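You operate a simulated robot arm through the tools that you are given. There is no shell and no other tool.

The job below is to be done with a simulated two-armed robot. You get a single attempt, and the scene is never put back.

## Task
Put the smaller mushroom on the stand into the purple tub and press its lid on.
Fine: stem up; the lid of the tub's colour; the tub stays on the sled, draw the sled out again. Where these are worked on the way, their far stop is far enough and under half their travel is too little: press sled.

Only the result counts: the job must be done as asked and must still hold three seconds after the hand-in. Knocking over, shifting, dropping, spilling or breaking anything else fails it. A push-on lid holds only when it is set on centred and level and pressed home; a screw cap is set on level and turned clockwise until tight.

## Robot
Two 7-joint arms with fingered hands on one trunk that stands fixed in place. Base frame: the origin is at the foot of the trunk, x ahead of it, y to its left, z up. Readings come in m, degrees, newtons and seconds.
The left shoulder is at [0.07, 0.162, 1.071], the right one opposite. With the tool pointing down near the work surface each hand reaches from about 0.32 to 0.82 m from the base axis, measured 20 degrees to its own side. Payload 4 kg a hand.
The TCP of each hand is the grasp point between the finger pads, 0.026 m short of the fingertips. In the tool frame z runs along the fingers and y along their closing line. The gripper opens to 0.132 m; its body begins 0.073 m behind the TCP. The gripper is a hand of 4 fingers: y runs from the thumb to the fingers, the wrist lies at [0, 0, -0.224] in the tool frame.
Orientation is that of the tool frame in the base frame, as a unit quaternion [x, y, z, w]. With the fingers straight down and closing along the base's y, the tool's x points along the base's -x, its y along +y and its z along -z.

## Interface
- The arms move only by the tool step_arm. It takes "left_moves", "right_moves" or both (then of equal length, played together; a hand with none holds still); each is one flat list of numbers, 6 for each row, row after row: the shift along the tool's x, y, z in m, then the turn, a rotation vector about the tool's x, y, z in rad. In form: [x, y, z, rx, ry, rz, x, y, z, rx, ry, rz, ...]. A call has 1 to 20 rows; each row shifts and turns the commanded pose from where the row before left it, along the tool's axes as they then stand. Rows are played at 5 a second. More than 0.05 m and 8.6 degrees between two rows, and nothing of the call is played. Where a pose cannot be reached the arm comes as near as it can. A force on the tool above 90 N (or 10 N above the force at the start of the call, whichever is more), or a blocked arm, ends the call early, and 0.2 s more pass. In this call time passes only in rows, and 0.2 s behind the last. It gives the time, the measured TCP pose, the force on the tool (base axes), the opening and the grip force at its end, in the units of the frame above (readings bear some noise), with the torque about the TCP (base axes, N m) and any sound that the robot's microphone picked up, and new pictures: "show" is both (left out), scene, wrist or none (wrist: the cameras of the hands that moved).
- Cameras (640 x 400 px; columns grow to the right, rows downward): "scene" is now at [0.1348, -0.0476, 1.3223]; the picture's right is [-0.43, -0.90, 0.00], its down [-0.50, 0.24, -0.83] and it looks along [0.75, -0.36, -0.56] (base axes); focal length 316 px, centre (320, 200). "left" rides on the left gripper at [-0.073, 0.006, -0.094] in its tool frame; the picture's right is [-0.08, -1.00, 0.00], its down [0.78, -0.06, -0.62] and it looks along [0.61, -0.05, 0.79] (tool axes); focal length 230 px, centre (320, 200). "right" rides on the right gripper at [0.073, 0.006, -0.094] in its tool frame; the picture's right is [-0.08, 1.00, 0.00], its down [-0.78, -0.06, -0.62] and it looks along [-0.61, -0.05, 0.79] (tool axes); focal length 230 px, centre (320, 200). There is no depth. A picture from a camera that has moved, and an enlarged one, comes with that camera's place and axes in the base frame and with its lens. The place of the scene camera against the robot may be out by one fixed shift of up to 0.025 m in any direction.
- lift_body(by): slides the trunk up (or, below 0, down) by that many m; the arms and the scene camera ride with it, the base frame stays. It gives what a move gives, with no picture.
- curl_fingers(finger1, finger2, finger3, thumb_bend, hand): sets how far each is bent, from 0 (flat) to 1 (curled in); at 0.3 the hand is open as for a grip, at 0.7 the pads meet at the TCP. One left out holds its place. A second passes; each finger stops where it meets its share of the squeeze, and holds until it gets a number again. It is the only way to open and close the hand. It gives what a move gives, with no picture; readings hold the bend of each and the force on the fingers (four entries, about 0 where the hand has none), thumb and palm.
- aim_head(pan, tilt): turns the head with the scene camera to pan (to the left, within 86 degrees either way) and tilt (down, from -29 to 69), counted from straight ahead of the robot. It gives what a move gives, and a new picture of the scene camera.
- zoom(camera, box): a new picture of the part [left, top, right, bottom] of that camera's present view, enlarged. It takes no simulated time.
- hand_in(): hands the job in; it is judged then, once.

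Places have to be worked out from the pictures, the camera data and where the tool is seen. Open the grippers and draw the arms clear of the work before you hand the job in, unless the task says otherwise.

The tools are called after "Request:" as a command line: name --argument value ..., lists and objects as JSON in quotes. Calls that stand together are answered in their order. step_arm: Moves the arms, as the interface text tells. Its arguments: {"type":"object","properties":{"left_moves":{"type":"array","items":{"type":"number"}},"right_moves":{"type":"array","items":{"type":"number"}},"show":{"type":"string","enum":["both","scene","wrist","none"]}},"required":[]} The other tools are called the same way: lift_body (by) moves the trunk up or down; curl_fingers (finger1, finger2, finger3, thumb_bend, hand) moves the fingers one by one; aim_head (pan, tilt) turns the head that bears the scene camera; zoom (camera, box) takes an enlarged picture of a part of a camera's view; hand_in () hands the job in.

At the start:

```text
t: 0.0
left_tool_pos: [0.5557, -0.0636, 1.0828]
left_ee_rot: [0.0, 1.0, 0.0, 0.0]
left_ft_force: [0.2, -0.2, 0.7]
left_torque: [0.0, -0.02, -0.01]
left_width: 0.1318
left_finger_force: 0.1
left_shape: jaw
left_bend: [0.3, 0.3, 0.3, 0.3]
left_finger forces: [0.0, 0.1, 0.0, 0.0, 0.0, 0.1]
right_tool_pos: [0.3329, -0.4013, 1.0932]
right_ee_rot: [0.0, 1.0, 0.0, 0.0]
right_ft_force: [0.3, 0.3, 0.9]
right_torque: [-0.01, 0.03, -0.01]
right_width: 0.1317
right_finger_force: 0.1
right_shape: jaw
right_bend: [0.3, 0.3, 0.3, 0.3]
right_finger forces: [0.1, 0.0, 0.1, 0.0, 0.0, 0.0]
trunk travel left (down, up): [-0.55, 0.39]
head pan, tilt (commanded): [-25.7, 33.7]
```

scene: 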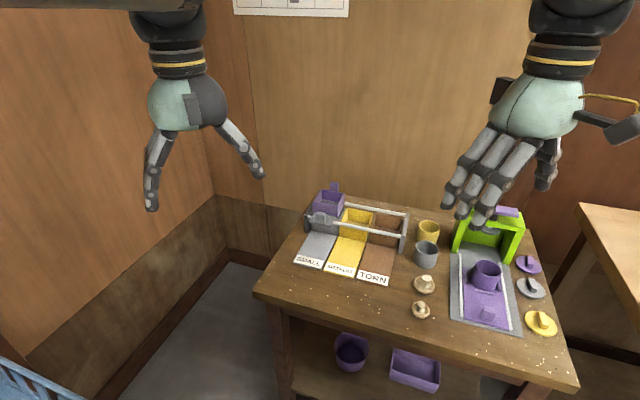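
right: 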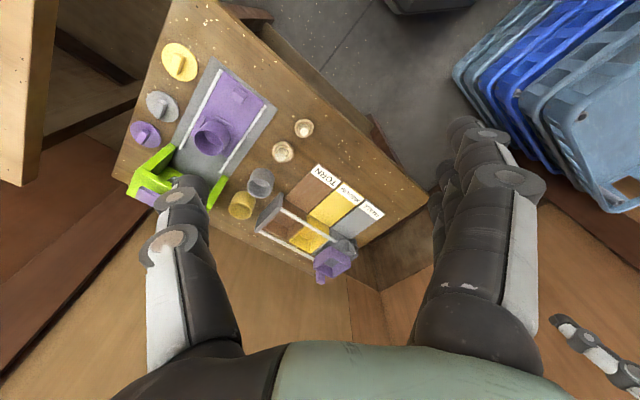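
left: 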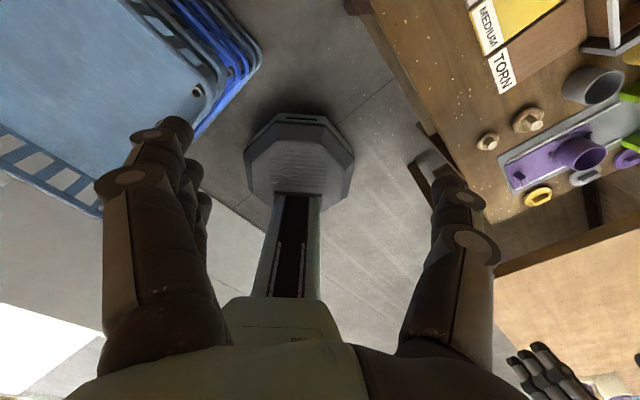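

I'll begin by looking closer at the table and its parts with the scene camera.

Request:
zoom --camera "scene" --box '[400, 180, 600, 350]'

Request:
zoom --camera "scene" --box '[260, 170, 460, 330]'

Request:
zoom --camera "right" --box '[100, 20, 400, 290]'

```text
2.35 times, centred on (500, 265) of scene
camera zoom: at [0.1348, -0.0476, 1.3223], right [-0.43, -0.9, 0.0], down [-0.5, 0.24, -0.83], along [0.75, -0.36, -0.56], focal length 742 px, centre (-104, 47)
```

zoom: 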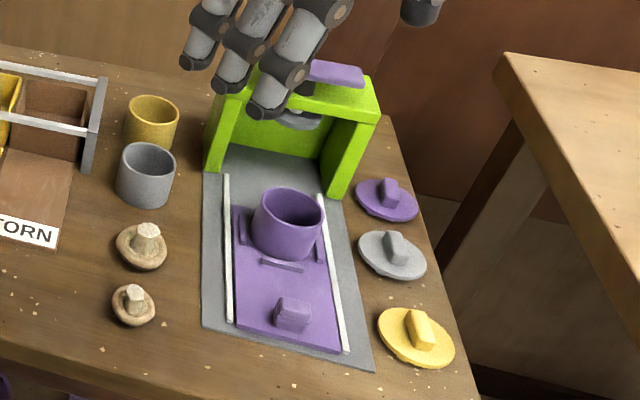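

```text
2.50 times, centred on (360, 250) of scene
camera zoom: at [0.1348, -0.0476, 1.3223], right [-0.43, -0.9, 0.0], down [-0.5, 0.24, -0.83], along [0.75, -0.36, -0.56], focal length 789 px, centre (220, 75)
```

zoom: 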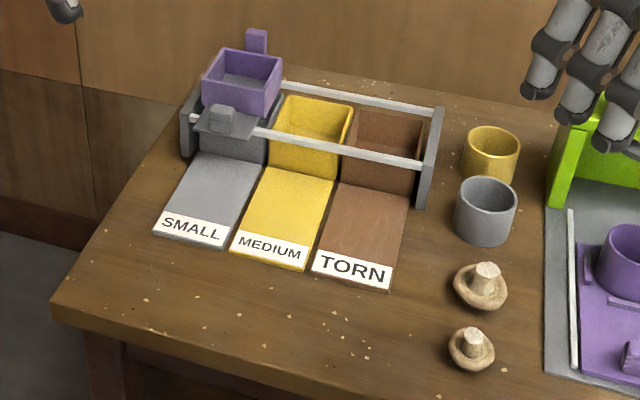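

```text
1.48 times, centred on (250, 155) of right
camera zoom: at [0.2593, -0.3967, 1.187], right [0.08, 1.0, 0.0], down [0.78, -0.06, 0.62], along [0.61, -0.05, -0.79], focal length 341 px, centre (424, 267)
```

zoom: 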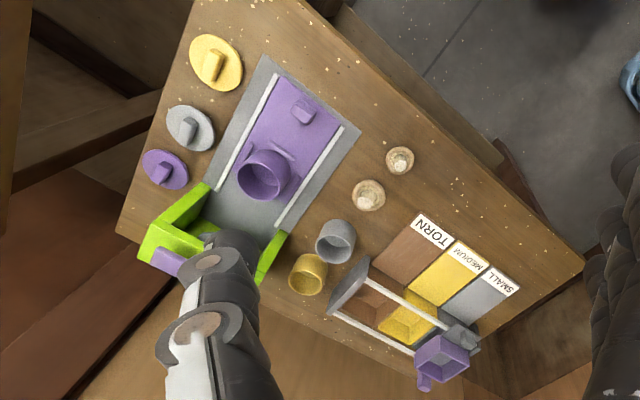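

The table is off to the right, with the purple tub on the sled about [0.45, -0.65]. I'll turn the head to centre on the table for better measurements.

Request:
aim_head --pan -48 --tilt 42

```text
t: 0.9
left_tool_pos: [0.5554, -0.0623, 1.0804]
left_ee_rot: [0.0, 1.0, 0.0, 0.0]
left_ft_force: [0.3, -0.7, 0.5]
left_torque: [0.02, 0.0, 0.0]
left_width: 0.1317
left_finger_force: 0.0
left_shape: jaw
left_bend: [0.3, 0.3, 0.3, 0.3]
left_finger forces: [0.1, 0.0, 0.0, 0.1, 0.1, 0.0]
right_tool_pos: [0.3333, -0.4018, 1.0937]
right_ee_rot: [0.0, 1.0, -0.001, 0.0]
right_ft_force: [-0.2, 0.1, -0.5]
right_torque: [-0.03, 0.01, 0.04]
right_width: 0.1317
right_finger_force: 0.1
right_shape: jaw
right_bend: [0.3, 0.3, 0.3, 0.3]
right_finger forces: [0.0, 0.0, 0.0, 0.0, 0.1, 0.0]
trunk travel left (down, up): [-0.55, 0.39]
head pan, tilt (commanded): [-48.0, 42.0]
camera scene: at [0.1109, -0.0711, 1.3099], right [-0.74, -0.67, 0.0], down [-0.45, 0.5, -0.74], along [0.5, -0.55, -0.67], focal length 316 px, centre (320, 200)
```

scene: 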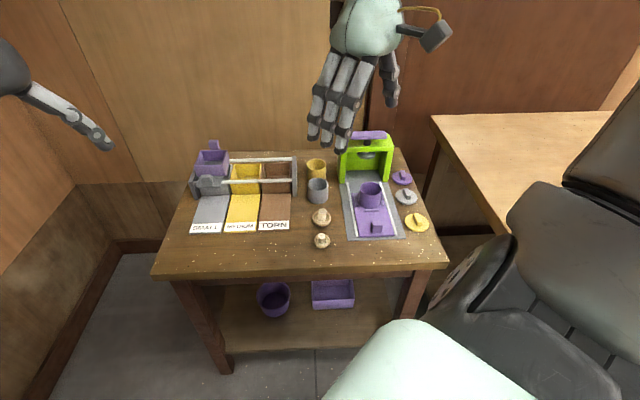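

The table faces roughly along the head's pan now. I'll zoom into the press, lids and mushrooms.

Request:
zoom --camera "scene" --box '[290, 120, 450, 260]'

Request:
zoom --camera "scene" --box '[150, 130, 310, 270]'

Request:
zoom --camera "scene" --box '[230, 250, 390, 350]'

```text
2.86 times, centred on (370, 190) of scene
camera zoom: at [0.1109, -0.0711, 1.3099], right [-0.74, -0.67, 0.0], down [-0.45, 0.5, -0.74], along [0.5, -0.55, -0.67], focal length 902 px, centre (177, 229)
```

zoom: 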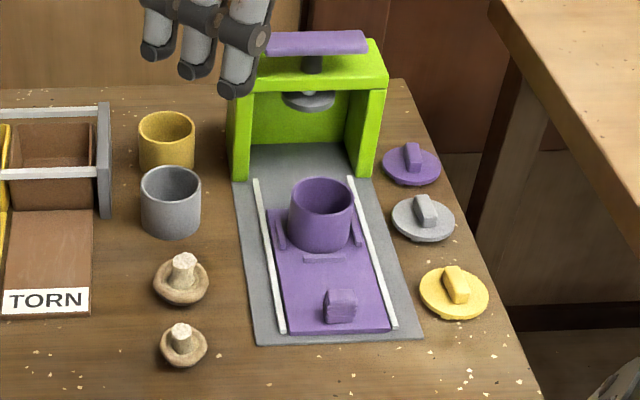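

```text
2.86 times, centred on (230, 200) of scene
camera zoom: at [0.1109, -0.0711, 1.3099], right [-0.74, -0.67, 0.0], down [-0.45, 0.5, -0.74], along [0.5, -0.55, -0.67], focal length 902 px, centre (577, 200)
```

zoom: 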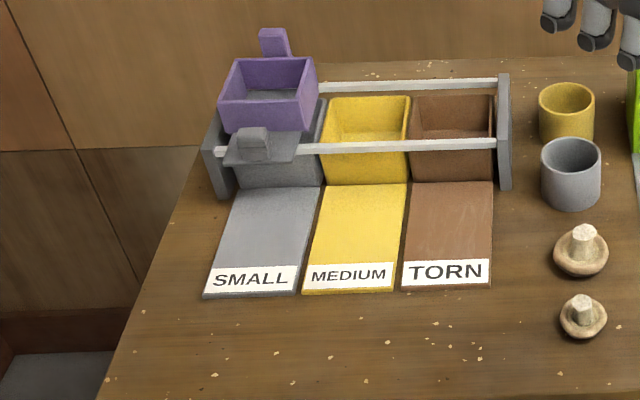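

```text
4.00 times, centred on (310, 300) of scene
camera zoom: at [0.1109, -0.0711, 1.3099], right [-0.74, -0.67, 0.0], down [-0.45, 0.5, -0.74], along [0.5, -0.55, -0.67], focal length 1262 px, centre (360, -200)
```

zoom: 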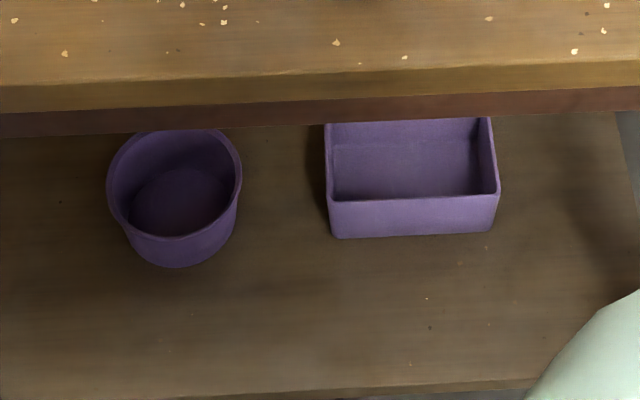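

Let me look at the right hand's geometry (finger spacing, thumb) before planning the grips.

Request:
zoom --camera "scene" --box '[290, 0, 460, 160]'

Request:
zoom --camera "right" --box '[100, 100, 600, 400]'

```text
2.50 times, centred on (375, 80) of scene
camera zoom: at [0.1109, -0.0711, 1.3099], right [-0.74, -0.67, 0.0], down [-0.45, 0.5, -0.74], along [0.5, -0.55, -0.67], focal length 789 px, centre (182, 500)
```

zoom: 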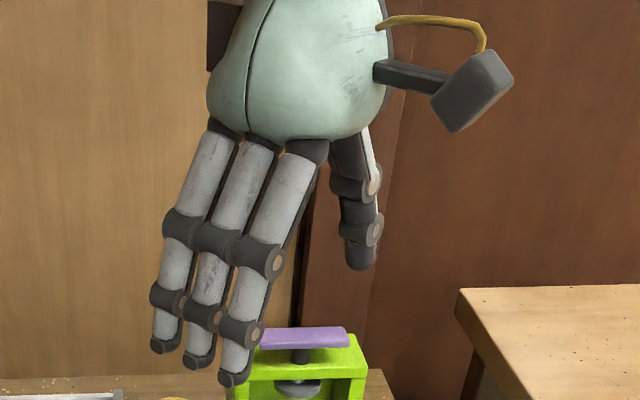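

```text
1.28 times, centred on (350, 250) of right
camera zoom: at [0.2594, -0.3967, 1.187], right [0.08, 1.0, 0.0], down [0.78, -0.06, 0.62], along [0.61, -0.05, -0.79], focal length 294 px, centre (282, 136)
```

zoom: 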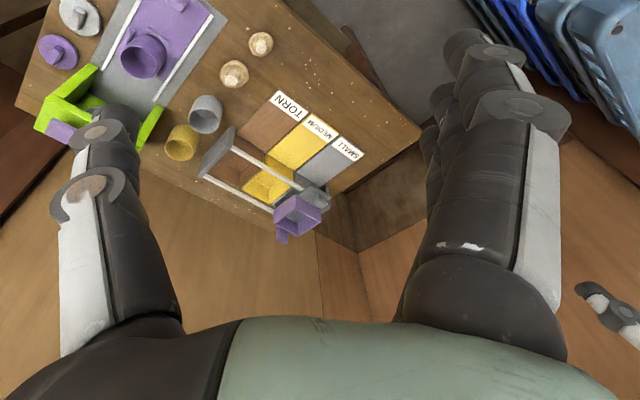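

Table yaw is about -44° from base x, surface near z≈0.66. I'll move the right hand to hover over the table at z≈1.0 and yaw it 44° to align with the table, then look from its wrist camera.

Request:
step_arm --right_moves '[-0.02, -0.03, 0.018, 0, 0, 0, -0.02, -0.03, 0.018, 0, 0, 0, -0.02, -0.03, 0.018, 0, 0, 0, -0.02, -0.03, 0.018, 0, 0, 0, -0.02, -0.03, 0.018, 0, 0, 0, 0, 0, 0, 0, 0, 0.128, 0, 0, 0, 0, 0, 0.128, 0, 0, 0, 0, 0, 0.128, 0, 0, 0, 0, 0, 0.128, 0, 0, 0, 0, 0, 0.128, 0, 0, 0, 0, 0, 0.128]' --show "both"

```text
t: 3.3
left_tool_pos: [0.5558, -0.0622, 1.0822]
left_ee_rot: [0.0, 1.0, 0.0, 0.0]
left_ft_force: [0.8, -0.2, -0.5]
left_torque: [-0.01, -0.01, 0.02]
left_width: 0.1317
left_finger_force: 0.1
left_shape: jaw
left_bend: [0.3, 0.3, 0.3, 0.3]
left_finger forces: [0.0, 0.0, 0.0, 0.1, 0.0, 0.1]
right_tool_pos: [0.4338, -0.551, 1.003]
right_ee_rot: [0.375, 0.927, 0.001, -0.001]
right_ft_force: [-0.3, 0.7, -0.2]
right_torque: [0.02, -0.01, -0.01]
right_width: 0.1319
right_finger_force: 0.1
right_shape: jaw
right_bend: [0.3, 0.3, 0.3, 0.3]
right_finger forces: [0.0, 0.0, 0.1, 0.1, 0.0, 0.0]
trunk travel left (down, up): [-0.55, 0.39]
head pan, tilt (commanded): [-48.0, 42.0]
camera scene: at [0.1109, -0.0712, 1.3098], right [-0.74, -0.67, 0.0], down [-0.45, 0.5, -0.74], along [0.5, -0.55, -0.67], focal length 316 px, centre (320, 200)
camera right: at [0.384, -0.4973, 1.0964], right [0.75, 0.66, 0.0], down [0.52, -0.59, 0.62], along [0.41, -0.46, -0.79], focal length 230 px, centre (320, 200)
```

scene: 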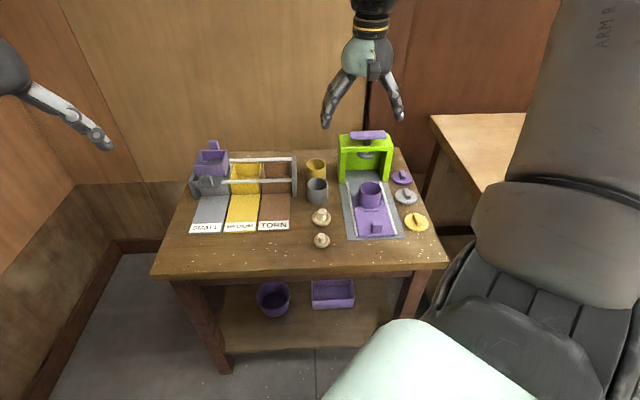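
right: 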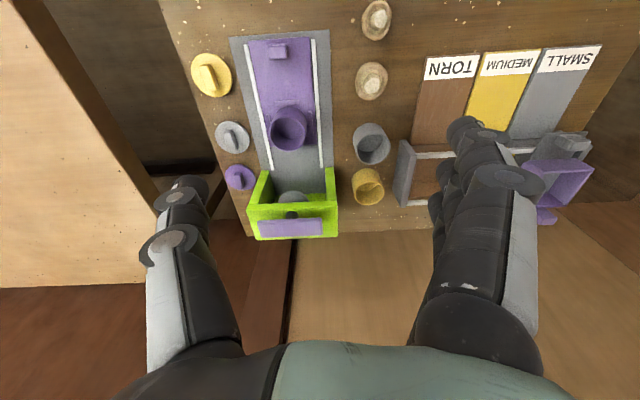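

Good overhead view. I'll zoom the wrist view for accurate pixel coordinates.

Request:
zoom --camera "right" --box '[180, 0, 420, 150]'

Request:
zoom --camera "right" --box '[190, 100, 430, 250]'

```text
2.67 times, centred on (300, 75) of right
camera zoom: at [0.384, -0.4973, 1.0964], right [0.75, 0.66, 0.0], down [0.52, -0.59, 0.62], along [0.41, -0.46, -0.79], focal length 614 px, centre (373, 533)
```

zoom: 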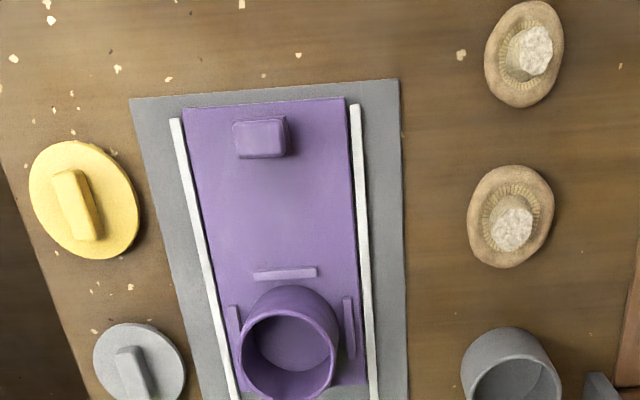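

```text
2.67 times, centred on (310, 175) of right
camera zoom: at [0.384, -0.4973, 1.0964], right [0.75, 0.66, 0.0], down [0.52, -0.59, 0.62], along [0.41, -0.46, -0.79], focal length 614 px, centre (347, 267)
```

zoom: 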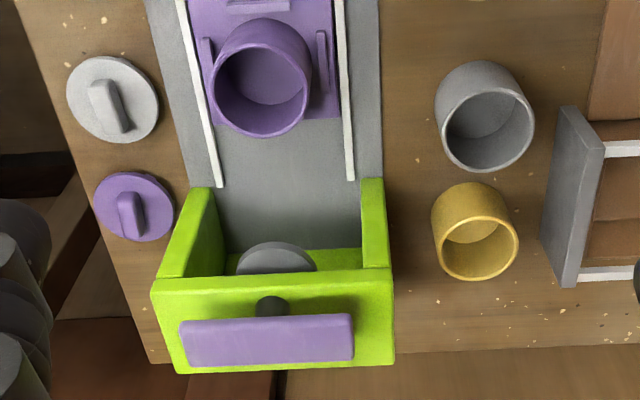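

Table frame worked out (yaw -45°; small mushroom ≈[0.446,-0.443], tub ≈[0.443,-0.648], purple lid ≈[0.433,-0.818]). Now I test finger postures in free air, for a narrow two-digit pinch: middle finger and thumb closing, the outer fingers flat.

Request:
curl_fingers --hand "right" --finger1 0.0 --finger2 0.6 --finger3 0.0 --thumb_bend 0.6

Request:
zoom --camera "right" --box '[0, 0, 640, 400]'

Request:
zoom --camera "scene" --box '[280, 0, 440, 140]'

```text
t: 4.3
left_tool_pos: [0.5547, -0.0627, 1.0811]
left_ee_rot: [0.0, 1.0, 0.001, 0.0]
left_ft_force: [0.0, 0.6, -0.1]
left_torque: [-0.01, 0.0, -0.02]
left_width: 0.1319
left_finger_force: 0.0
left_shape: jaw
left_bend: [0.3, 0.3, 0.3, 0.3]
left_finger forces: [0.0, 0.0, 0.0, 0.0, 0.0, 0.0]
right_tool_pos: [0.434, -0.5506, 1.0032]
right_ee_rot: [0.375, 0.927, 0.0, 0.001]
right_ft_force: [0.6, -0.6, 0.1]
right_torque: [-0.01, 0.0, 0.01]
right_width: 0.1178
right_finger_force: 0.1
right_shape: fingers
right_bend: [0.0, 0.6, 0.0, 0.6]
right_finger forces: [0.0, 0.0, 0.0, 0.0, 0.1, 0.0]
trunk travel left (down, up): [-0.55, 0.39]
head pan, tilt (commanded): [-48.0, 42.0]
```

```text
1.00 times, centred on (320, 200) of right (not enlarged: the box is as wide or as high as the picture)
camera zoom: at [0.3839, -0.4974, 1.0964], right [0.75, 0.66, 0.0], down [0.52, -0.59, 0.62], along [0.41, -0.46, -0.79], focal length 230 px, centre (320, 200)
```

zoom: 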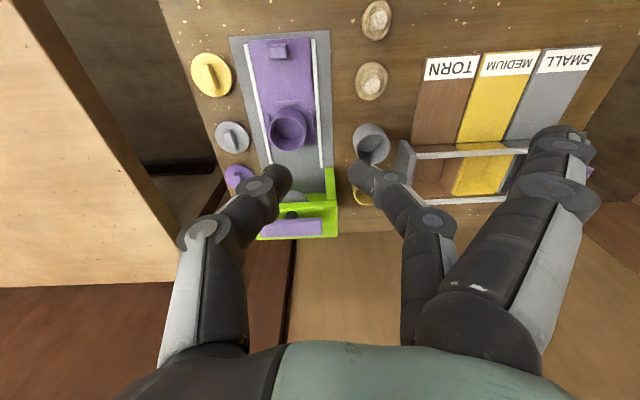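

```text
2.86 times, centred on (360, 70) of scene
camera zoom: at [0.1109, -0.0712, 1.3098], right [-0.74, -0.67, 0.0], down [-0.45, 0.5, -0.74], along [0.5, -0.55, -0.67], focal length 902 px, centre (206, 571)
```

zoom: 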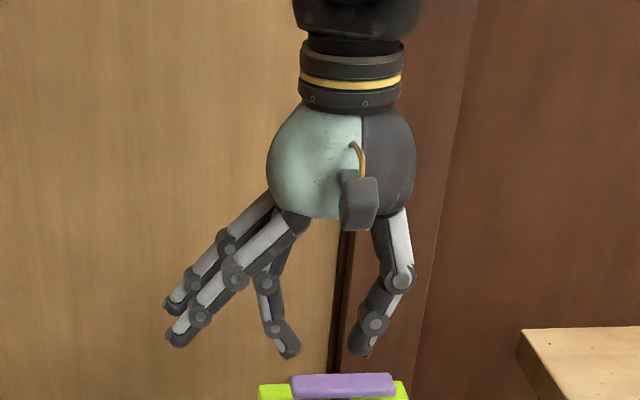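

The flat outer fingers stick far out to the side. I'll compare with the outer fingers fully curled in.

Request:
curl_fingers --hand "right" --finger1 1.0 --finger2 0.6 --finger3 1.0 --thumb_bend 0.6

Request:
zoom --camera "right" --box '[0, 0, 640, 400]'

Request:
zoom --camera "scene" --box '[280, 0, 440, 140]'

```text
t: 5.3
left_tool_pos: [0.5553, -0.062, 1.0814]
left_ee_rot: [0.0, 1.0, 0.0, 0.0]
left_ft_force: [-0.5, 0.1, -0.3]
left_torque: [0.03, 0.0, -0.01]
left_width: 0.1318
left_finger_force: 0.1
left_shape: jaw
left_bend: [0.3, 0.3, 0.3, 0.3]
left_finger forces: [0.1, 0.1, 0.0, 0.0, 0.1, 0.1]
right_tool_pos: [0.4342, -0.551, 1.0029]
right_ee_rot: [0.375, 0.927, 0.0, 0.0]
right_ft_force: [0.8, -0.2, 1.0]
right_torque: [0.0, 0.01, -0.04]
right_width: 0.0426
right_finger_force: 0.0
right_shape: fingers
right_bend: [1.0, 0.6, 1.0, 0.6]
right_finger forces: [0.0, 0.1, 0.0, 0.0, 0.0, 0.1]
trunk travel left (down, up): [-0.55, 0.39]
head pan, tilt (commanded): [-48.0, 42.0]
```

```text
1.00 times, centred on (320, 200) of right (not enlarged: the box is as wide or as high as the picture)
camera zoom: at [0.3839, -0.4974, 1.0964], right [0.75, 0.66, 0.0], down [0.52, -0.59, 0.62], along [0.41, -0.46, -0.79], focal length 230 px, centre (320, 200)
```

zoom: 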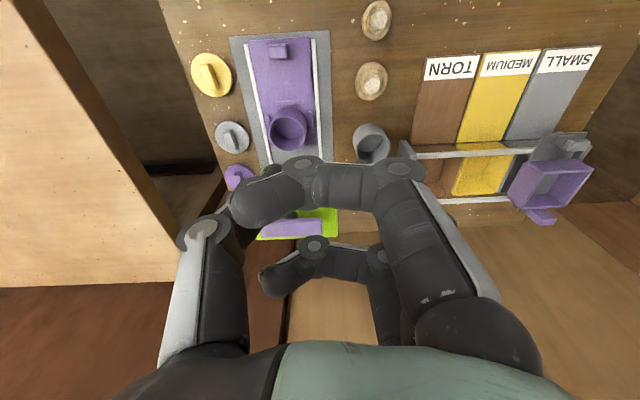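

```text
2.86 times, centred on (360, 70) of scene
camera zoom: at [0.1109, -0.0712, 1.3098], right [-0.74, -0.67, 0.0], down [-0.45, 0.5, -0.74], along [0.5, -0.55, -0.67], focal length 902 px, centre (206, 571)
```

zoom: 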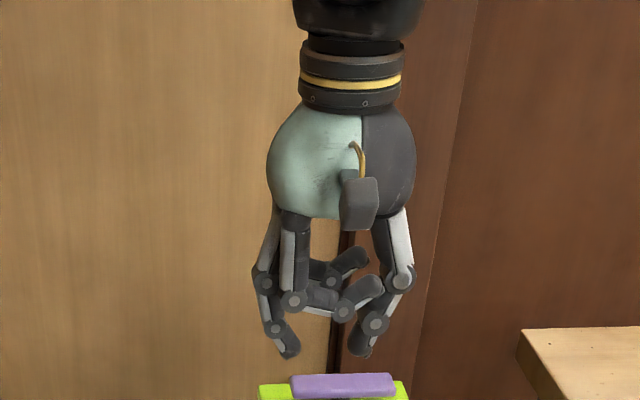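

The curled posture keeps the outer fingers above the pinch tips but blocks the wrist view. I'll open the fingers flat for viewing and move the camera over the tub to measure it from above.

Request:
curl_fingers --hand "right" --finger1 0.1 --finger2 0.1 --finger3 0.1 --thumb_bend 0.1

Request:
step_arm --right_moves '[-0.034, -0.016, 0, 0, 0, 0.0166, -0.034, -0.016, 0, 0, 0, 0, -0.034, -0.016, 0, 0, 0, 0, -0.034, -0.016, 0, 0, 0, 0]' --show "wrist"

```text
t: 6.3
left_tool_pos: [0.5557, -0.0624, 1.0807]
left_ee_rot: [0.0, 1.0, 0.0, 0.001]
left_ft_force: [-0.2, -0.3, 0.2]
left_torque: [-0.01, 0.03, 0.0]
left_width: 0.1319
left_finger_force: 0.1
left_shape: jaw
left_bend: [0.3, 0.3, 0.3, 0.3]
left_finger forces: [0.0, 0.0, 0.0, 0.0, 0.1, 0.0]
right_tool_pos: [0.4335, -0.5513, 1.0016]
right_ee_rot: [0.374, 0.927, -0.001, 0.0]
right_ft_force: [-0.4, -0.7, 0.0]
right_torque: [-0.02, -0.03, -0.01]
right_width: 0.1707
right_finger_force: 0.0
right_shape: fingers
right_bend: [0.1, 0.1, 0.1, 0.1]
right_finger forces: [0.0, 0.0, 0.1, 0.0, 0.0, 0.0]
trunk travel left (down, up): [-0.55, 0.39]
head pan, tilt (commanded): [-48.0, 42.0]
```

```text
t: 7.3
left_tool_pos: [0.5576, -0.0633, 1.0804]
left_ee_rot: [-0.001, 1.0, 0.002, 0.0]
left_ft_force: [0.0, 0.4, -0.9]
left_torque: [-0.02, 0.01, -0.02]
left_width: 0.1319
left_finger_force: 0.0
left_shape: jaw
left_bend: [0.3, 0.3, 0.3, 0.3]
left_finger forces: [0.0, 0.1, 0.0, 0.1, 0.0, 0.0]
right_tool_pos: [0.4864, -0.6925, 1.0018]
right_ee_rot: [0.381, 0.924, 0.0, -0.001]
right_ft_force: [0.2, -1.2, -0.3]
right_torque: [0.06, 0.02, 0.02]
right_width: 0.1712
right_finger_force: 0.1
right_shape: fingers
right_bend: [0.1, 0.1, 0.1, 0.1]
right_finger forces: [0.0, 0.1, 0.0, 0.0, 0.1, 0.1]
trunk travel left (down, up): [-0.55, 0.39]
head pan, tilt (commanded): [-48.0, 42.0]
camera right: at [0.4387, -0.6384, 1.096], right [0.76, 0.65, 0.0], down [0.51, -0.6, 0.61], along [0.4, -0.47, -0.79], focal length 230 px, centre (320, 200)
```

right: 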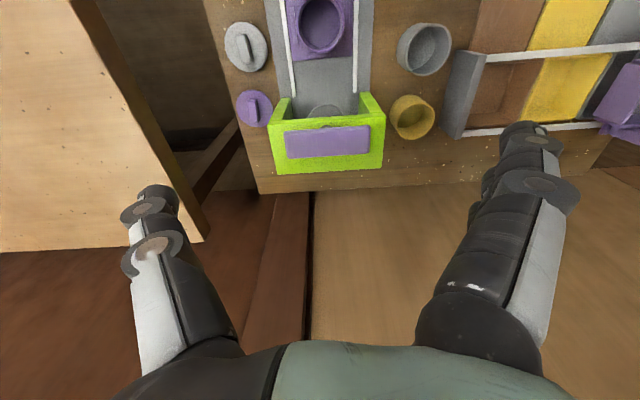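

Request:
zoom --camera "right" --box '[210, 0, 450, 150]'

Request:
zoom --camera "right" --box '[215, 50, 415, 200]'

```text
2.67 times, centred on (330, 75) of right
camera zoom: at [0.4387, -0.6384, 1.096], right [0.76, 0.65, 0.0], down [0.51, -0.6, 0.61], along [0.4, -0.47, -0.79], focal length 614 px, centre (293, 533)
```

zoom: 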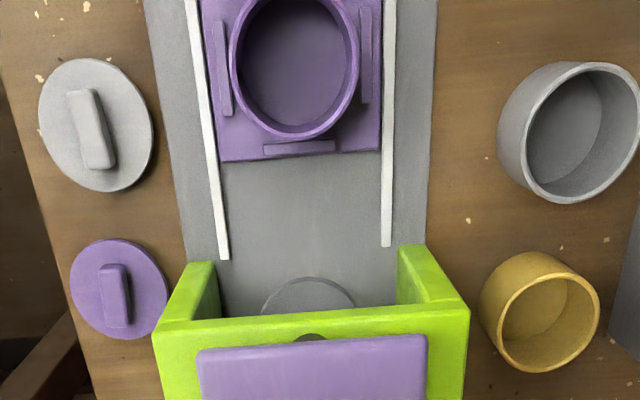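

```text
2.67 times, centred on (315, 125) of right
camera zoom: at [0.4387, -0.6384, 1.096], right [0.76, 0.65, 0.0], down [0.51, -0.6, 0.61], along [0.4, -0.47, -0.79], focal length 614 px, centre (333, 400)
```

zoom: 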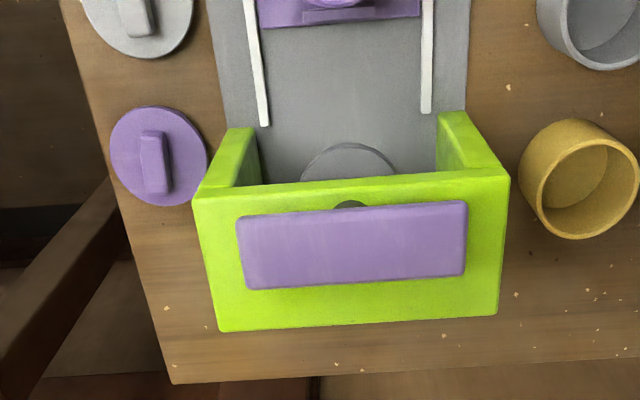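

Measurements now agree: rim of tub at (U=0.142,V=0.765 in the table frame) z≈0.738, lid tops z≈0.687, table ≈0.677, press handle top z≈0.843. Next I set the two-digit pinch posture and move above the small mushroom at about [0.443,-0.444].

Request:
step_arm --right_moves '[0.0344, 0.0241, 0, 0, 0, 0, 0.0344, 0.0241, 0, 0, 0, 0, 0.0344, 0.0241, 0, 0, 0, 0, 0.0344, 0.0241, 0, 0, 0, 0, 0.0344, 0.0241, 0, 0, 0, 0, 0.0344, 0.0241, 0, 0, 0, 0, 0, 0, 0.04, 0, 0, 0, 0, 0, 0.04, 0, 0, 0, 0, 0, 0.04, 0, 0, 0]' --show "none"

Request:
curl_fingers --hand "right" --finger1 1.0 --finger2 0.58 --finger3 1.0 --thumb_bend 0.58

Request:
zoom --camera "right" --box '[0, 0, 640, 400]'

Request:
zoom --camera "scene" --box '[230, 110, 430, 260]'

```text
t: 9.3
left_tool_pos: [0.5553, -0.0627, 1.0812]
left_ee_rot: [0.0, 1.0, 0.001, 0.0]
left_ft_force: [-0.4, -0.4, 0.1]
left_torque: [0.02, 0.0, -0.02]
left_width: 0.1318
left_finger_force: 0.1
left_shape: jaw
left_bend: [0.3, 0.3, 0.3, 0.3]
left_finger forces: [0.0, 0.0, 0.0, 0.1, 0.0, 0.0]
right_tool_pos: [0.4416, -0.4453, 0.8815]
right_ee_rot: [0.383, 0.924, 0.0, 0.0]
right_ft_force: [-1.0, 0.2, 0.8]
right_torque: [0.01, 0.03, -0.02]
right_width: 0.1707
right_finger_force: 0.1
right_shape: fingers
right_bend: [0.1, 0.1, 0.1, 0.1]
right_finger forces: [0.0, 0.0, 0.1, 0.0, 0.0, 0.1]
trunk travel left (down, up): [-0.55, 0.39]
head pan, tilt (commanded): [-48.0, 42.0]
```

```text
t: 10.3
left_tool_pos: [0.5553, -0.0627, 1.0819]
left_ee_rot: [0.0, 1.0, 0.001, 0.0]
left_ft_force: [0.5, 0.5, -0.2]
left_torque: [0.04, 0.01, 0.01]
left_width: 0.1318
left_finger_force: 0.1
left_shape: jaw
left_bend: [0.3, 0.3, 0.3, 0.3]
left_finger forces: [0.1, 0.1, 0.0, 0.0, 0.0, 0.1]
right_tool_pos: [0.4415, -0.446, 0.8839]
right_ee_rot: [0.381, 0.925, 0.0, 0.0]
right_ft_force: [0.2, -0.3, 0.1]
right_torque: [0.01, 0.0, 0.01]
right_width: 0.0439
right_finger_force: 0.1
right_shape: fingers
right_bend: [1.0, 0.57, 1.0, 0.57]
right_finger forces: [0.0, 0.0, 0.1, 0.1, 0.0, 0.0]
trunk travel left (down, up): [-0.55, 0.39]
head pan, tilt (commanded): [-48.0, 42.0]
```

```text
1.00 times, centred on (320, 200) of right (not enlarged: the box is as wide or as high as the picture)
camera zoom: at [0.3923, -0.3907, 0.9768], right [0.76, 0.65, 0.0], down [0.51, -0.6, 0.62], along [0.4, -0.47, -0.79], focal length 230 px, centre (320, 200)
```

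zoom: 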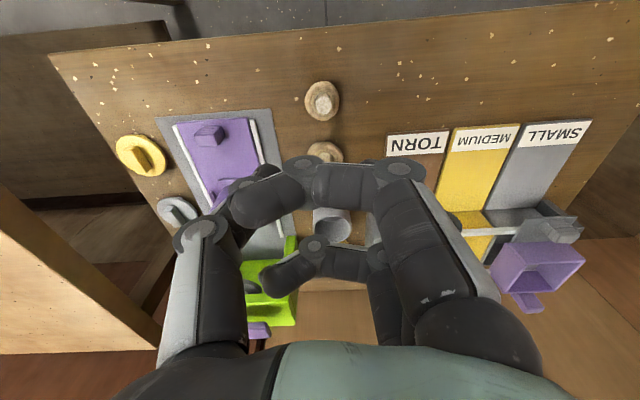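

```text
2.67 times, centred on (330, 185) of scene
camera zoom: at [0.111, -0.0713, 1.3098], right [-0.74, -0.67, 0.0], down [-0.45, 0.5, -0.74], along [0.5, -0.55, -0.67], focal length 842 px, centre (293, 240)
```

zoom: 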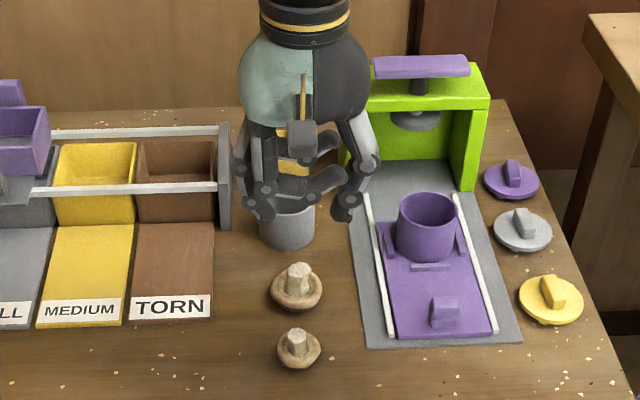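

Request:
zoom --camera "right" --box '[260, 60, 380, 135]'

Request:
zoom --camera "scene" --box '[290, 180, 370, 250]'

```text
5.33 times, centred on (320, 98) of right
camera zoom: at [0.3923, -0.3907, 0.9768], right [0.76, 0.65, 0.0], down [0.51, -0.6, 0.62], along [0.4, -0.47, -0.79], focal length 1227 px, centre (320, 747)
```

zoom: 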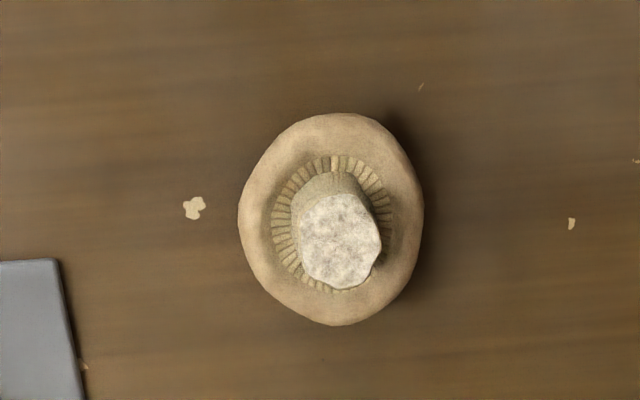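

```text
5.71 times, centred on (330, 215) of scene
camera zoom: at [0.111, -0.0713, 1.3098], right [-0.74, -0.67, 0.0], down [-0.45, 0.5, -0.74], along [0.5, -0.55, -0.67], focal length 1803 px, centre (263, 114)
```

zoom: 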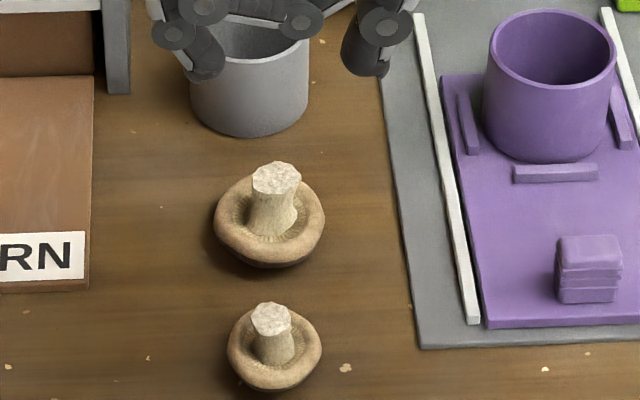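

The stem top is nearly on axis, about 4 mm to the +y side of the tool. I shift by that and descend to TCP z≈0.74, then check from the scene camera.

Request:
step_arm --right_moves '[0, 0.0038, 0.036, 0, 0, 0, 0, 0, 0.036, 0, 0, 0, 0, 0, 0.036, 0, 0, 0, 0, 0, 0.03, 0, 0, 0]' --show "none"

Request:
zoom --camera "scene" --box '[260, 150, 380, 250]'

Request:
zoom --camera "right" --box '[200, 60, 440, 260]'

```text
t: 11.3
left_tool_pos: [0.5555, -0.0621, 1.0808]
left_ee_rot: [0.0, 1.0, 0.0, -0.001]
left_ft_force: [0.0, -0.5, -0.3]
left_torque: [0.01, -0.03, 0.03]
left_width: 0.1318
left_finger_force: 0.0
left_shape: jaw
left_bend: [0.3, 0.3, 0.3, 0.3]
left_finger forces: [0.0, 0.0, 0.0, 0.0, 0.1, 0.0]
right_tool_pos: [0.4451, -0.4398, 0.7443]
right_ee_rot: [0.382, 0.924, 0.001, 0.0]
right_ft_force: [0.2, -0.5, 0.1]
right_torque: [-0.01, 0.03, -0.01]
right_width: 0.0438
right_finger_force: 0.0
right_shape: fingers
right_bend: [1.0, 0.57, 1.0, 0.57]
right_finger forces: [0.0, 0.1, 0.0, 0.1, 0.0, 0.0]
trunk travel left (down, up): [-0.55, 0.39]
head pan, tilt (commanded): [-48.0, 42.0]
```

```text
4.00 times, centred on (320, 200) of scene
camera zoom: at [0.1117, -0.0716, 1.3098], right [-0.74, -0.67, 0.0], down [-0.45, 0.5, -0.74], along [0.5, -0.55, -0.67], focal length 1262 px, centre (320, 200)
```

zoom: 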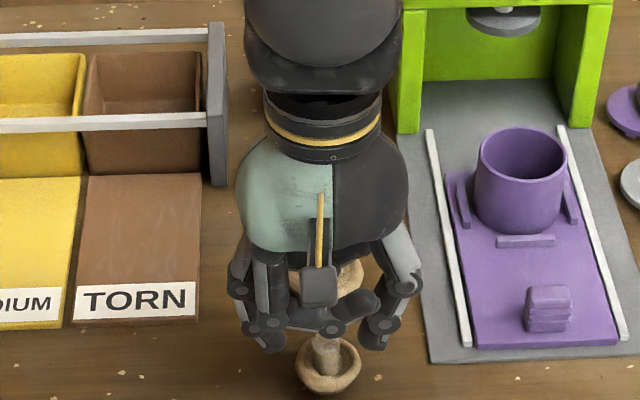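

```text
2.00 times, centred on (320, 160) of right
camera zoom: at [0.3963, -0.3857, 0.8379], right [0.76, 0.65, 0.0], down [0.51, -0.6, 0.62], along [0.4, -0.47, -0.79], focal length 460 px, centre (320, 280)
```

zoom: 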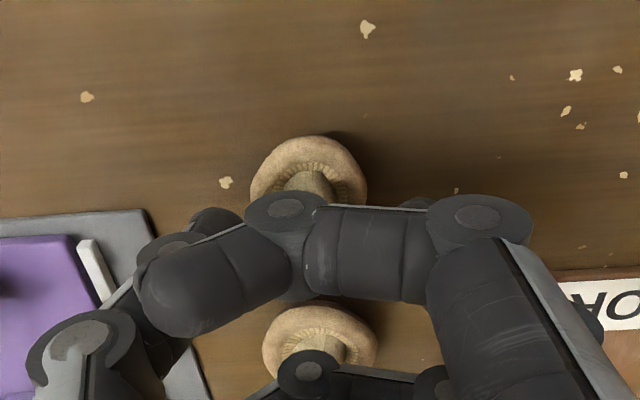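

Both views say the stem lies ~3 mm toward the thumb; I shift -3 mm in y and go down 14 mm, then close middle finger and thumb on the stem.

Request:
step_arm --right_moves '[0, -0.003, 0.007, 0, 0, 0, 0, 0, 0.007, 0, 0, 0]' --show "none"

Request:
zoom --camera "scene" --box '[290, 200, 370, 250]'

Request:
zoom --camera "right" --box '[200, 60, 440, 260]'

```text
t: 11.9
left_tool_pos: [0.5554, -0.0629, 1.0823]
left_ee_rot: [0.0, 1.0, -0.001, 0.0]
left_ft_force: [-0.6, -1.1, 0.4]
left_torque: [-0.02, 0.03, -0.01]
left_width: 0.1316
left_finger_force: 0.0
left_shape: jaw
left_bend: [0.3, 0.3, 0.3, 0.3]
left_finger forces: [0.1, 0.1, 0.1, 0.1, 0.0, 0.0]
right_tool_pos: [0.4422, -0.4429, 0.7298]
right_ee_rot: [0.381, 0.925, 0.0, 0.0]
right_ft_force: [-0.3, 0.2, -0.6]
right_torque: [-0.02, 0.01, 0.01]
right_width: 0.044
right_finger_force: 0.0
right_shape: fingers
right_bend: [1.0, 0.57, 1.0, 0.57]
right_finger forces: [0.0, 0.0, 0.0, 0.0, 0.1, 0.0]
trunk travel left (down, up): [-0.55, 0.39]
head pan, tilt (commanded): [-48.0, 42.0]
```

```text
8.00 times, centred on (330, 225) of scene
camera zoom: at [0.111, -0.0712, 1.3098], right [-0.74, -0.67, 0.0], down [-0.45, 0.5, -0.74], along [0.5, -0.55, -0.67], focal length 2525 px, centre (240, 0)
```

zoom: 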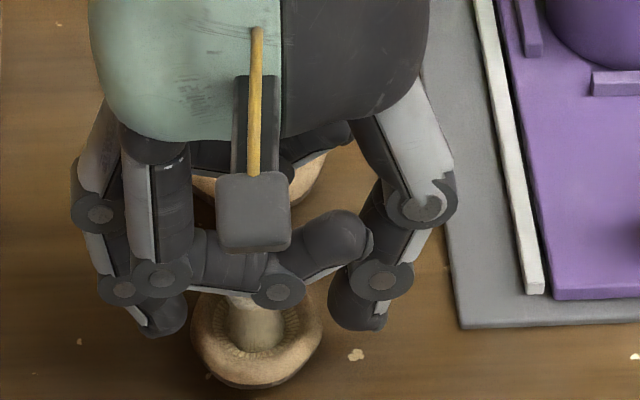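

```text
2.00 times, centred on (320, 160) of right
camera zoom: at [0.3931, -0.3882, 0.8241], right [0.76, 0.65, 0.0], down [0.51, -0.6, 0.62], along [0.4, -0.47, -0.79], focal length 460 px, centre (320, 280)
```

zoom: 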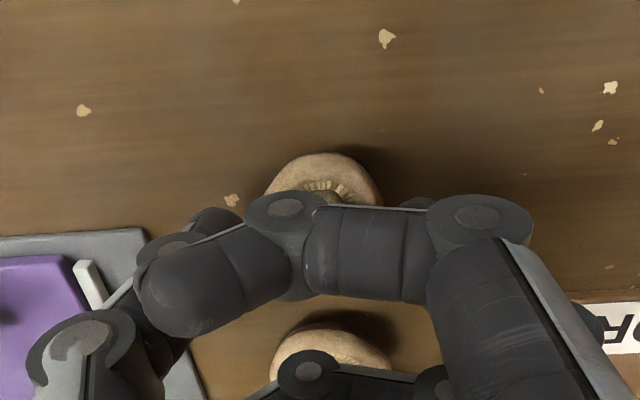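

The stem is centred between the digits and the tips sit just above the cap rim. I close the middle finger and thumb.

Request:
curl_fingers --hand "right" --finger2 0.75 --thumb_bend 0.75

Request:
zoom --camera "scene" --box '[290, 200, 370, 250]'

```text
t: 12.9
left_tool_pos: [0.5561, -0.0629, 1.083]
left_ee_rot: [0.001, 1.0, 0.0, 0.001]
left_ft_force: [-0.3, -0.4, 0.1]
left_torque: [0.01, -0.01, 0.01]
left_width: 0.132
left_finger_force: 0.2
left_shape: jaw
left_bend: [0.3, 0.3, 0.3, 0.3]
left_finger forces: [0.1, 0.0, 0.0, 0.1, 0.1, 0.0]
right_tool_pos: [0.441, -0.4417, 0.7302]
right_ee_rot: [0.382, 0.924, 0.0, 0.001]
right_ft_force: [-0.3, -0.2, -0.5]
right_torque: [0.02, -0.01, -0.04]
right_width: 0.0385
right_finger_force: 4.9
right_shape: fingers
right_bend: [1.0, 0.65, 1.0, 0.72]
right_finger forces: [0.1, 4.9, 0.1, 0.1, 5.3, 0.0]
trunk travel left (down, up): [-0.55, 0.39]
head pan, tilt (commanded): [-48.0, 42.0]
```

```text
8.00 times, centred on (330, 225) of scene
camera zoom: at [0.1109, -0.0712, 1.3098], right [-0.74, -0.67, 0.0], down [-0.45, 0.5, -0.74], along [0.5, -0.55, -0.67], focal length 2525 px, centre (240, 0)
```

zoom: 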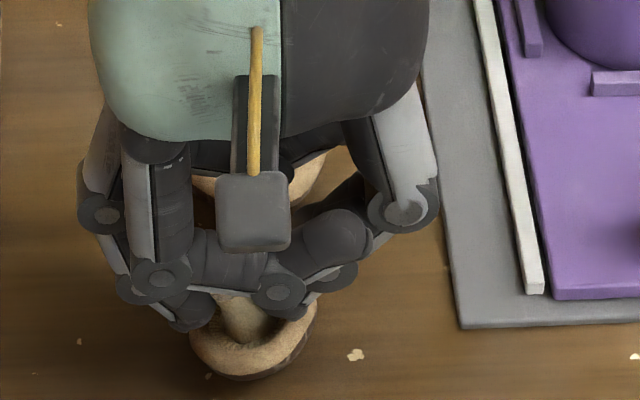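

Both digits report ~5 N on the stem. I lift 5 cm and inspect how the mushroom hangs.

Request:
step_arm --right_moves '[0, 0, -0.015, 0, 0, 0, 0, 0, -0.02, 0, 0, 0, 0, 0, -0.025, 0, 0, 0]' --show "none"

Request:
zoom --camera "scene" --box '[280, 170, 380, 240]'

Request:
zoom --camera "right" --box '[200, 60, 440, 260]'

```text
t: 13.7
left_tool_pos: [0.5544, -0.0616, 1.0831]
left_ee_rot: [0.0, 1.0, 0.0, 0.0]
left_ft_force: [-0.3, 0.2, -0.1]
left_torque: [-0.03, -0.01, 0.02]
left_width: 0.1319
left_finger_force: 0.0
left_shape: jaw
left_bend: [0.3, 0.3, 0.3, 0.3]
left_finger forces: [0.0, 0.0, 0.0, 0.0, 0.0, 0.0]
right_tool_pos: [0.4412, -0.4451, 0.7916]
right_ee_rot: [0.382, 0.924, 0.001, -0.001]
right_ft_force: [-0.8, -0.6, -0.1]
right_torque: [-0.03, -0.02, 0.0]
right_width: 0.038
right_finger_force: 4.9
right_shape: fingers
right_bend: [1.0, 0.65, 1.0, 0.72]
right_finger forces: [0.1, 4.9, 0.0, 0.0, 5.3, 0.0]
trunk travel left (down, up): [-0.55, 0.39]
head pan, tilt (commanded): [-48.0, 42.0]
```

```text
5.71 times, centred on (330, 205) of scene
camera zoom: at [0.1103, -0.0707, 1.3099], right [-0.74, -0.67, 0.0], down [-0.45, 0.5, -0.74], along [0.5, -0.55, -0.67], focal length 1803 px, centre (263, 171)
```

zoom: 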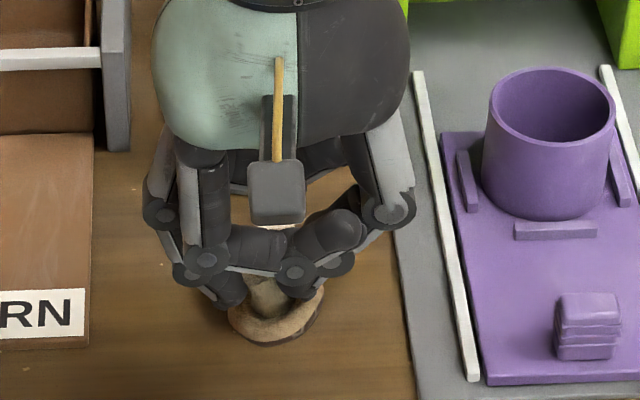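

```text
2.00 times, centred on (320, 160) of right
camera zoom: at [0.3919, -0.3888, 0.8853], right [0.76, 0.65, 0.0], down [0.51, -0.6, 0.62], along [0.4, -0.47, -0.79], focal length 460 px, centre (320, 280)
```

zoom: 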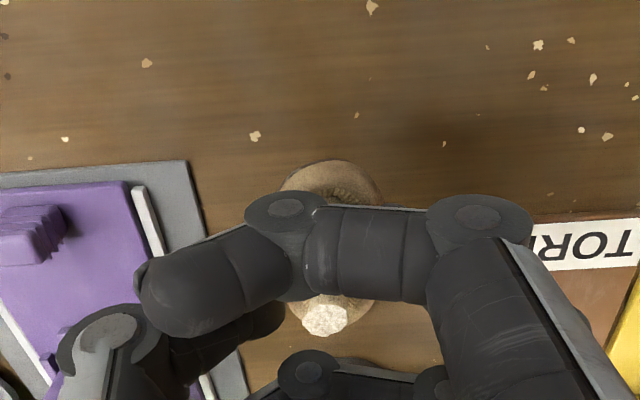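

Request:
zoom --camera "scene" --box '[305, 205, 345, 235]'

Request:
zoom --camera "right" --box '[270, 120, 370, 180]'

```text
13.33 times, centred on (325, 220) of scene
camera zoom: at [0.1103, -0.0707, 1.3099], right [-0.74, -0.67, 0.0], down [-0.45, 0.5, -0.74], along [0.5, -0.55, -0.67], focal length 4208 px, centre (253, -67)
```

zoom: 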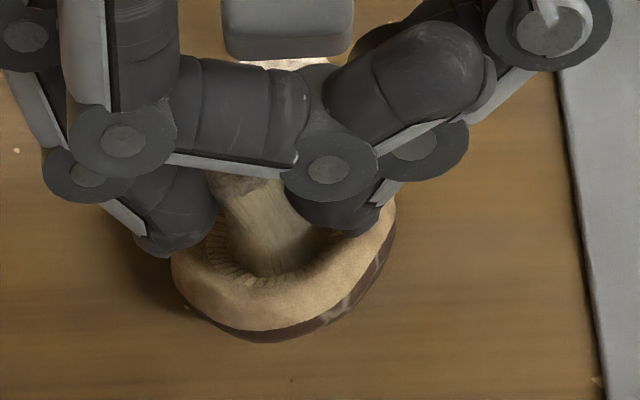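

```text
6.40 times, centred on (320, 150) of right
camera zoom: at [0.3919, -0.3888, 0.8853], right [0.76, 0.65, 0.0], down [0.51, -0.6, 0.62], along [0.4, -0.47, -0.79], focal length 1472 px, centre (320, 520)
```

zoom: 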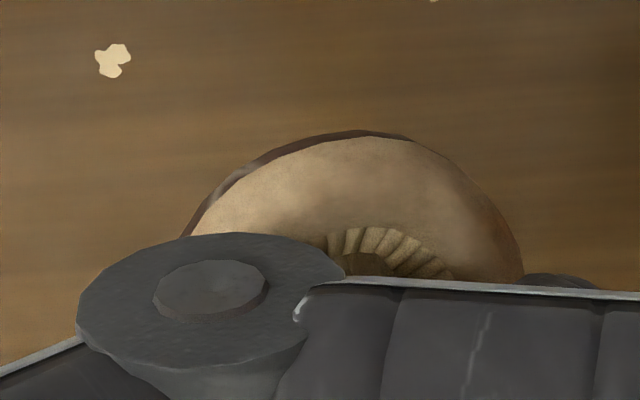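

The mushroom hangs tilted about 13° because the thumb curled further than the finger. I'll set it back on the table, release, and regrip a bit higher and more symmetrically.

Request:
step_arm --right_moves '[0, 0, 0.025, 0, 0, 0, 0, 0, 0.02, 0, 0, 0, 0, 0, 0.013, 0, 0, 0]' --show "none"

Request:
curl_fingers --hand "right" --finger2 0.6 --thumb_bend 0.6

Request:
curl_fingers --hand "right" --finger2 0.56 --thumb_bend 0.56

Request:
zoom --camera "scene" --box '[290, 200, 370, 250]'

Request:
zoom --camera "right" --box '[200, 60, 440, 260]'

```text
t: 14.5
left_tool_pos: [0.556, -0.0623, 1.0823]
left_ee_rot: [-0.001, 1.0, 0.0, 0.0]
left_ft_force: [-0.9, -0.3, -0.1]
left_torque: [-0.01, 0.02, 0.01]
left_width: 0.1319
left_finger_force: 0.2
left_shape: jaw
left_bend: [0.3, 0.3, 0.3, 0.3]
left_finger forces: [0.1, 0.0, 0.1, 0.0, 0.0, 0.0]
right_tool_pos: [0.4419, -0.4444, 0.7325]
right_ee_rot: [0.382, 0.924, 0.0, 0.0]
right_ft_force: [0.7, 0.7, 0.3]
right_torque: [0.02, 0.02, -0.02]
right_width: 0.0383
right_finger_force: 5.1
right_shape: fingers
right_bend: [1.0, 0.65, 1.0, 0.72]
right_finger forces: [0.1, 5.0, 0.1, 0.0, 5.2, 0.0]
trunk travel left (down, up): [-0.55, 0.39]
head pan, tilt (commanded): [-48.0, 42.0]
```

```text
t: 15.5
left_tool_pos: [0.555, -0.0627, 1.0816]
left_ee_rot: [-0.001, 1.0, 0.0, 0.0]
left_ft_force: [0.4, -0.5, -0.9]
left_torque: [-0.02, 0.03, 0.02]
left_width: 0.1316
left_finger_force: 0.2
left_shape: jaw
left_bend: [0.3, 0.3, 0.3, 0.3]
left_finger forces: [0.0, 0.0, 0.0, 0.0, 0.0, 0.1]
right_tool_pos: [0.4421, -0.4437, 0.7328]
right_ee_rot: [0.383, 0.924, -0.001, 0.0]
right_ft_force: [-0.2, 0.4, -0.2]
right_torque: [0.0, 0.0, -0.02]
right_width: 0.0425
right_finger_force: 0.0
right_shape: fingers
right_bend: [1.0, 0.6, 1.0, 0.6]
right_finger forces: [0.0, 0.1, 0.1, 0.1, 0.0, 0.0]
trunk travel left (down, up): [-0.55, 0.39]
head pan, tilt (commanded): [-48.0, 42.0]
```

```text
t: 16.5
left_tool_pos: [0.5555, -0.0633, 1.0828]
left_ee_rot: [0.001, 1.0, 0.001, 0.0]
left_ft_force: [-0.3, 0.3, 0.4]
left_torque: [-0.02, 0.02, -0.02]
left_width: 0.1318
left_finger_force: 0.0
left_shape: jaw
left_bend: [0.3, 0.3, 0.3, 0.3]
left_finger forces: [0.0, 0.2, 0.0, 0.0, 0.1, 0.1]
right_tool_pos: [0.4415, -0.4439, 0.7336]
right_ee_rot: [0.382, 0.924, 0.0, 0.001]
right_ft_force: [0.0, 0.3, 0.2]
right_torque: [-0.01, 0.0, 0.01]
right_width: 0.0444
right_finger_force: 0.1
right_shape: fingers
right_bend: [1.0, 0.56, 1.0, 0.56]
right_finger forces: [0.1, 0.0, 0.0, 0.0, 0.0, 0.0]
trunk travel left (down, up): [-0.55, 0.39]
head pan, tilt (commanded): [-48.0, 42.0]
```

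```text
8.00 times, centred on (330, 225) of scene
camera zoom: at [0.1109, -0.0712, 1.3098], right [-0.74, -0.67, 0.0], down [-0.45, 0.5, -0.74], along [0.5, -0.55, -0.67], focal length 2525 px, centre (240, 0)
```

zoom: 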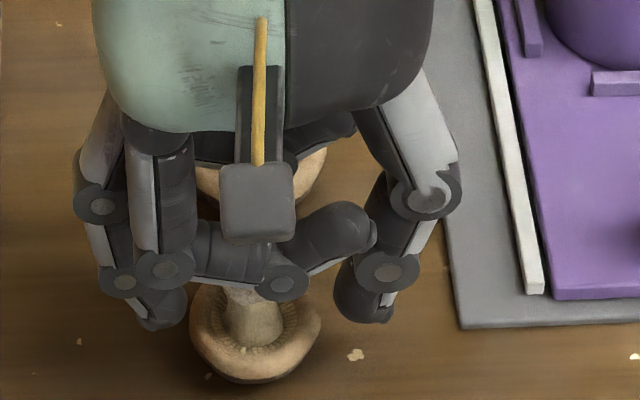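

```text
2.00 times, centred on (320, 160) of right
camera zoom: at [0.3927, -0.3893, 0.8271], right [0.76, 0.65, 0.0], down [0.51, -0.6, 0.62], along [0.4, -0.47, -0.79], focal length 460 px, centre (320, 280)
```

zoom: 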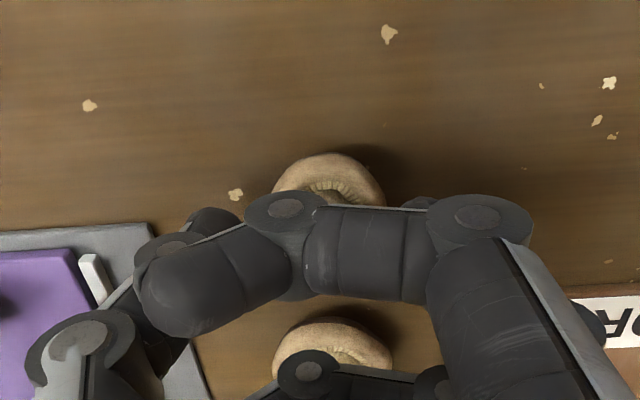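

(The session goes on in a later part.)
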